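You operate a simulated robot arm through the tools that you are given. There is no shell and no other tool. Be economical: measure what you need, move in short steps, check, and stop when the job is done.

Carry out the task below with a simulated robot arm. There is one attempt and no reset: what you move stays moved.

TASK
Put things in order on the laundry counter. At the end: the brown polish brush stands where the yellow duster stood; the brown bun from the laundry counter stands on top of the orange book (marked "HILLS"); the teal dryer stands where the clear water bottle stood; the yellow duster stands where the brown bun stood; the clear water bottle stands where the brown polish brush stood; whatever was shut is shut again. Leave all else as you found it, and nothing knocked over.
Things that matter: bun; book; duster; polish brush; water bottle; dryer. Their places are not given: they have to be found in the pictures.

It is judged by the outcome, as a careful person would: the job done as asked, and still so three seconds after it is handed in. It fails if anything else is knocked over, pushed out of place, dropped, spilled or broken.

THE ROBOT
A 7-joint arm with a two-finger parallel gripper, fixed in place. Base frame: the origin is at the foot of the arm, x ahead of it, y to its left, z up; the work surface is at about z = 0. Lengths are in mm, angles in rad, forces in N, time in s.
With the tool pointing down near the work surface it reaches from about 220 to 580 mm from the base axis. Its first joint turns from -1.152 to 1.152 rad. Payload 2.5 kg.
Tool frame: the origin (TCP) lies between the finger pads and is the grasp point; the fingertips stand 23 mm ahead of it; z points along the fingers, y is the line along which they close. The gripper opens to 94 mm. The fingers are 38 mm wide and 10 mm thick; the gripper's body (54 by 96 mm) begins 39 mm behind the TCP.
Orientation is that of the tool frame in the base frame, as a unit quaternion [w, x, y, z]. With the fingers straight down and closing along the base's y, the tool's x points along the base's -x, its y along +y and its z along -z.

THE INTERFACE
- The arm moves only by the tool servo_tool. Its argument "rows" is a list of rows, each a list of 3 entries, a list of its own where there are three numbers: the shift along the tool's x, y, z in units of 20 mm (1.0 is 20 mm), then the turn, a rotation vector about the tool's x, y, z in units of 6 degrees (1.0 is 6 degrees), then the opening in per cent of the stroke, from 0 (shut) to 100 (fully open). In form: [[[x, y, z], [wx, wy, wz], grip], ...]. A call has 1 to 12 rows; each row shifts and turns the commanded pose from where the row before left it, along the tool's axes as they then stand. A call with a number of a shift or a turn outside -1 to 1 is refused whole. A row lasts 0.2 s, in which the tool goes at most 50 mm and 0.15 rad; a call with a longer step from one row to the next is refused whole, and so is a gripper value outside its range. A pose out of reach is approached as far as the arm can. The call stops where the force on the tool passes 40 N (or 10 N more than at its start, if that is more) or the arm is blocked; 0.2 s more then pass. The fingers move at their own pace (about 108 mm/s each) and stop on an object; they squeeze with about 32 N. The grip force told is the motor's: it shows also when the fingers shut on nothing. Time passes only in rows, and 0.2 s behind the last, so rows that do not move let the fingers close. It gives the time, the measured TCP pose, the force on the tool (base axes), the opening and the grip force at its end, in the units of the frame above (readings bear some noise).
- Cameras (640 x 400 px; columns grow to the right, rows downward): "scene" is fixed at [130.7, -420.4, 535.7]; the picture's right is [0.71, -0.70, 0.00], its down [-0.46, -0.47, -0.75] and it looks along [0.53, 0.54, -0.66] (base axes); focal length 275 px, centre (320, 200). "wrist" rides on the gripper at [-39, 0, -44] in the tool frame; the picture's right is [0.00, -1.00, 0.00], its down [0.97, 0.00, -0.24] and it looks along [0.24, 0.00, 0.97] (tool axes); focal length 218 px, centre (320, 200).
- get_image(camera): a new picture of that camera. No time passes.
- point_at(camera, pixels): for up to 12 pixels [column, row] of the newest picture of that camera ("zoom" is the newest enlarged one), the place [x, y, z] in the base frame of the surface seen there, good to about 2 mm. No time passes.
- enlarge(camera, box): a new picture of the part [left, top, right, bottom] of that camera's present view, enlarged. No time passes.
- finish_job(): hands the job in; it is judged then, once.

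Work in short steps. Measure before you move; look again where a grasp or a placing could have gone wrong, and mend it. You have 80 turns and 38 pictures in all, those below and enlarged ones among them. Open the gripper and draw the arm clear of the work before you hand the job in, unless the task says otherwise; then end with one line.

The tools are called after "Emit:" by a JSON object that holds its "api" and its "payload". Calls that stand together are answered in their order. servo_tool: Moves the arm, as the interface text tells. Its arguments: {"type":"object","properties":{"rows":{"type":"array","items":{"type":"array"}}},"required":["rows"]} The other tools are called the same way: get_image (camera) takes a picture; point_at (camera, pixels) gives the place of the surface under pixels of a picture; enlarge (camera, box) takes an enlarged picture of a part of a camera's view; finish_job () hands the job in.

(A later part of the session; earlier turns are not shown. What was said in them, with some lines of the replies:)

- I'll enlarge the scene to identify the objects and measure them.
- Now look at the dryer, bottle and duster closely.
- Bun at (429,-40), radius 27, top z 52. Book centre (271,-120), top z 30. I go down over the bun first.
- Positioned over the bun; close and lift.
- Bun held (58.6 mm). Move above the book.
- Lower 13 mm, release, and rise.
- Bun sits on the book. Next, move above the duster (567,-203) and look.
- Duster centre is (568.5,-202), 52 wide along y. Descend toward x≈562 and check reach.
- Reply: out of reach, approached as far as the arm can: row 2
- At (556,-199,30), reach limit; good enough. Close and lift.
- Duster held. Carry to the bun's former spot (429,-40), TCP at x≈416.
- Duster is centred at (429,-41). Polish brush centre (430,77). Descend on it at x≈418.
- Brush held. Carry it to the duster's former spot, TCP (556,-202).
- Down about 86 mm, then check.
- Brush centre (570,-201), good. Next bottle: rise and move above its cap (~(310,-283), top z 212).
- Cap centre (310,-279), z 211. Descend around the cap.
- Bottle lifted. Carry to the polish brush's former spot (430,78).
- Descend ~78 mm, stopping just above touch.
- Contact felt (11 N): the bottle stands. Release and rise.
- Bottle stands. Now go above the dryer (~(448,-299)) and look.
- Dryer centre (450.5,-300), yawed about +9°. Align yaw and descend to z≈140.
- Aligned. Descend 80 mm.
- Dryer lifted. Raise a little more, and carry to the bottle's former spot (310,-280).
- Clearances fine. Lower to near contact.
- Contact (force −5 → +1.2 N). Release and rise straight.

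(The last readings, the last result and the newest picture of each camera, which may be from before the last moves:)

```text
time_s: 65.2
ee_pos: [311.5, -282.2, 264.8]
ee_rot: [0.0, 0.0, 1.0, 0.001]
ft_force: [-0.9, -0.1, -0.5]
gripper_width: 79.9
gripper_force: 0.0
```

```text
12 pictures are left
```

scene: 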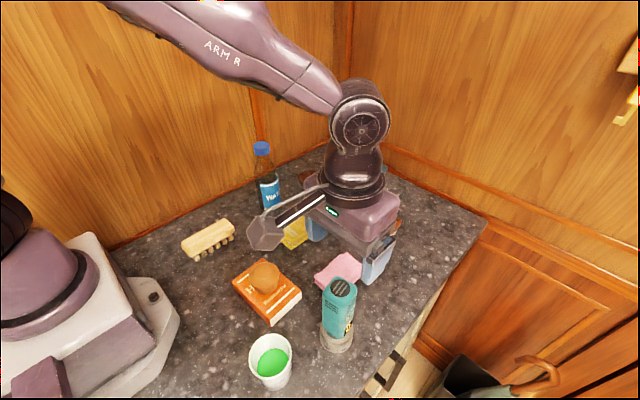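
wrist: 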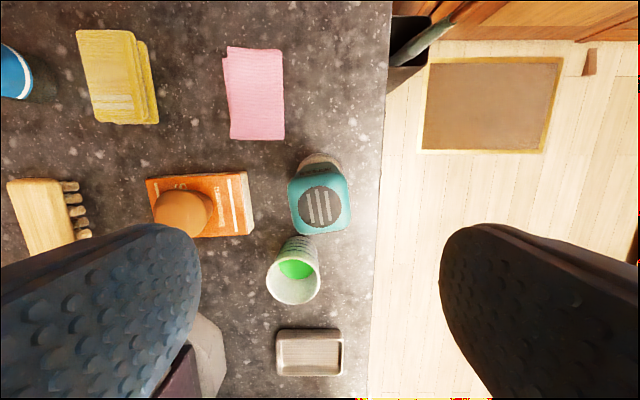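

Dryer stands. Draw the arm clear and take a final look.

Emit:
{"api": "servo_tool", "payload": {"rows": [[[-0.1, 1, -0.2], [0, 0, 0], 85], [[-0.1, 1, -0.2], [0, 0, 0], 85], [[-0.1, 1, 0], [0, 0, 0], 85], [[-0.1, 1, 0], [0, 0, 0], 85], [[-0.1, 1, 0], [0, 0, 0], 85], [[-0.1, 1, 0], [0, 0, 0], 85], [[-0.1, 1, 0], [0, 0, 0], 85], [[-0.1, 1, 0], [0, 0, 0], 85], [[-0.1, 1, 0], [0, 0, 0], 85], [[-0.1, 1, 0], [0, 0, 0], 85], [[-0.1, 1, 0], [0, 0, 0], 100]]}}

Emit:
{"api": "get_image", "payload": {"camera": "scene"}}

Emit:
{"api": "get_image", "payload": {"camera": "wrist"}}

```text
time_s: 67.6
ee_pos: [333.9, -62.8, 273.1]
ee_rot: [0.0, -0.001, 1.0, 0.0]
ft_force: [-0.2, -0.5, -0.2]
gripper_width: 94.0
gripper_force: 0.1
```

```text
11 pictures are left
```

scene: 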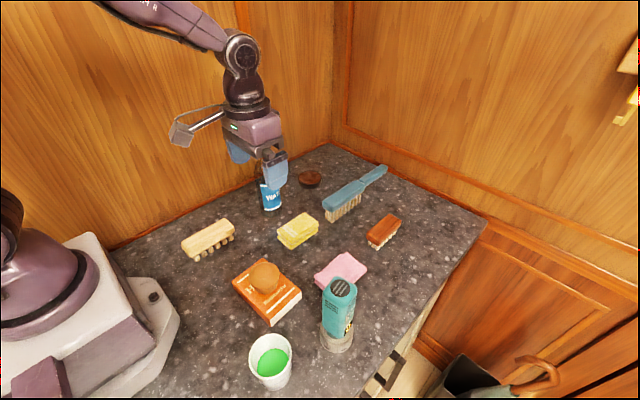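

```text
10 pictures are left
```

wrist: 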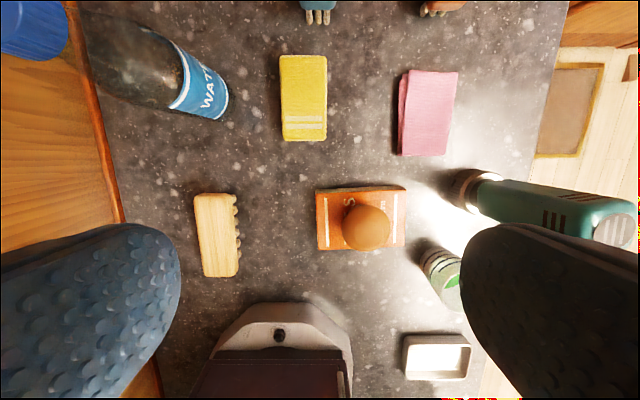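

All items are in their places, upright, and the arm is clear.

Emit:
{"api": "finish_job", "payload": {}}

```text
The job is handed in.
```

The job is handed in: the bun is on the book, and the duster, polish brush, water bottle and dryer all stand in their new places. Nothing was knocked over, and nothing had to be opened.
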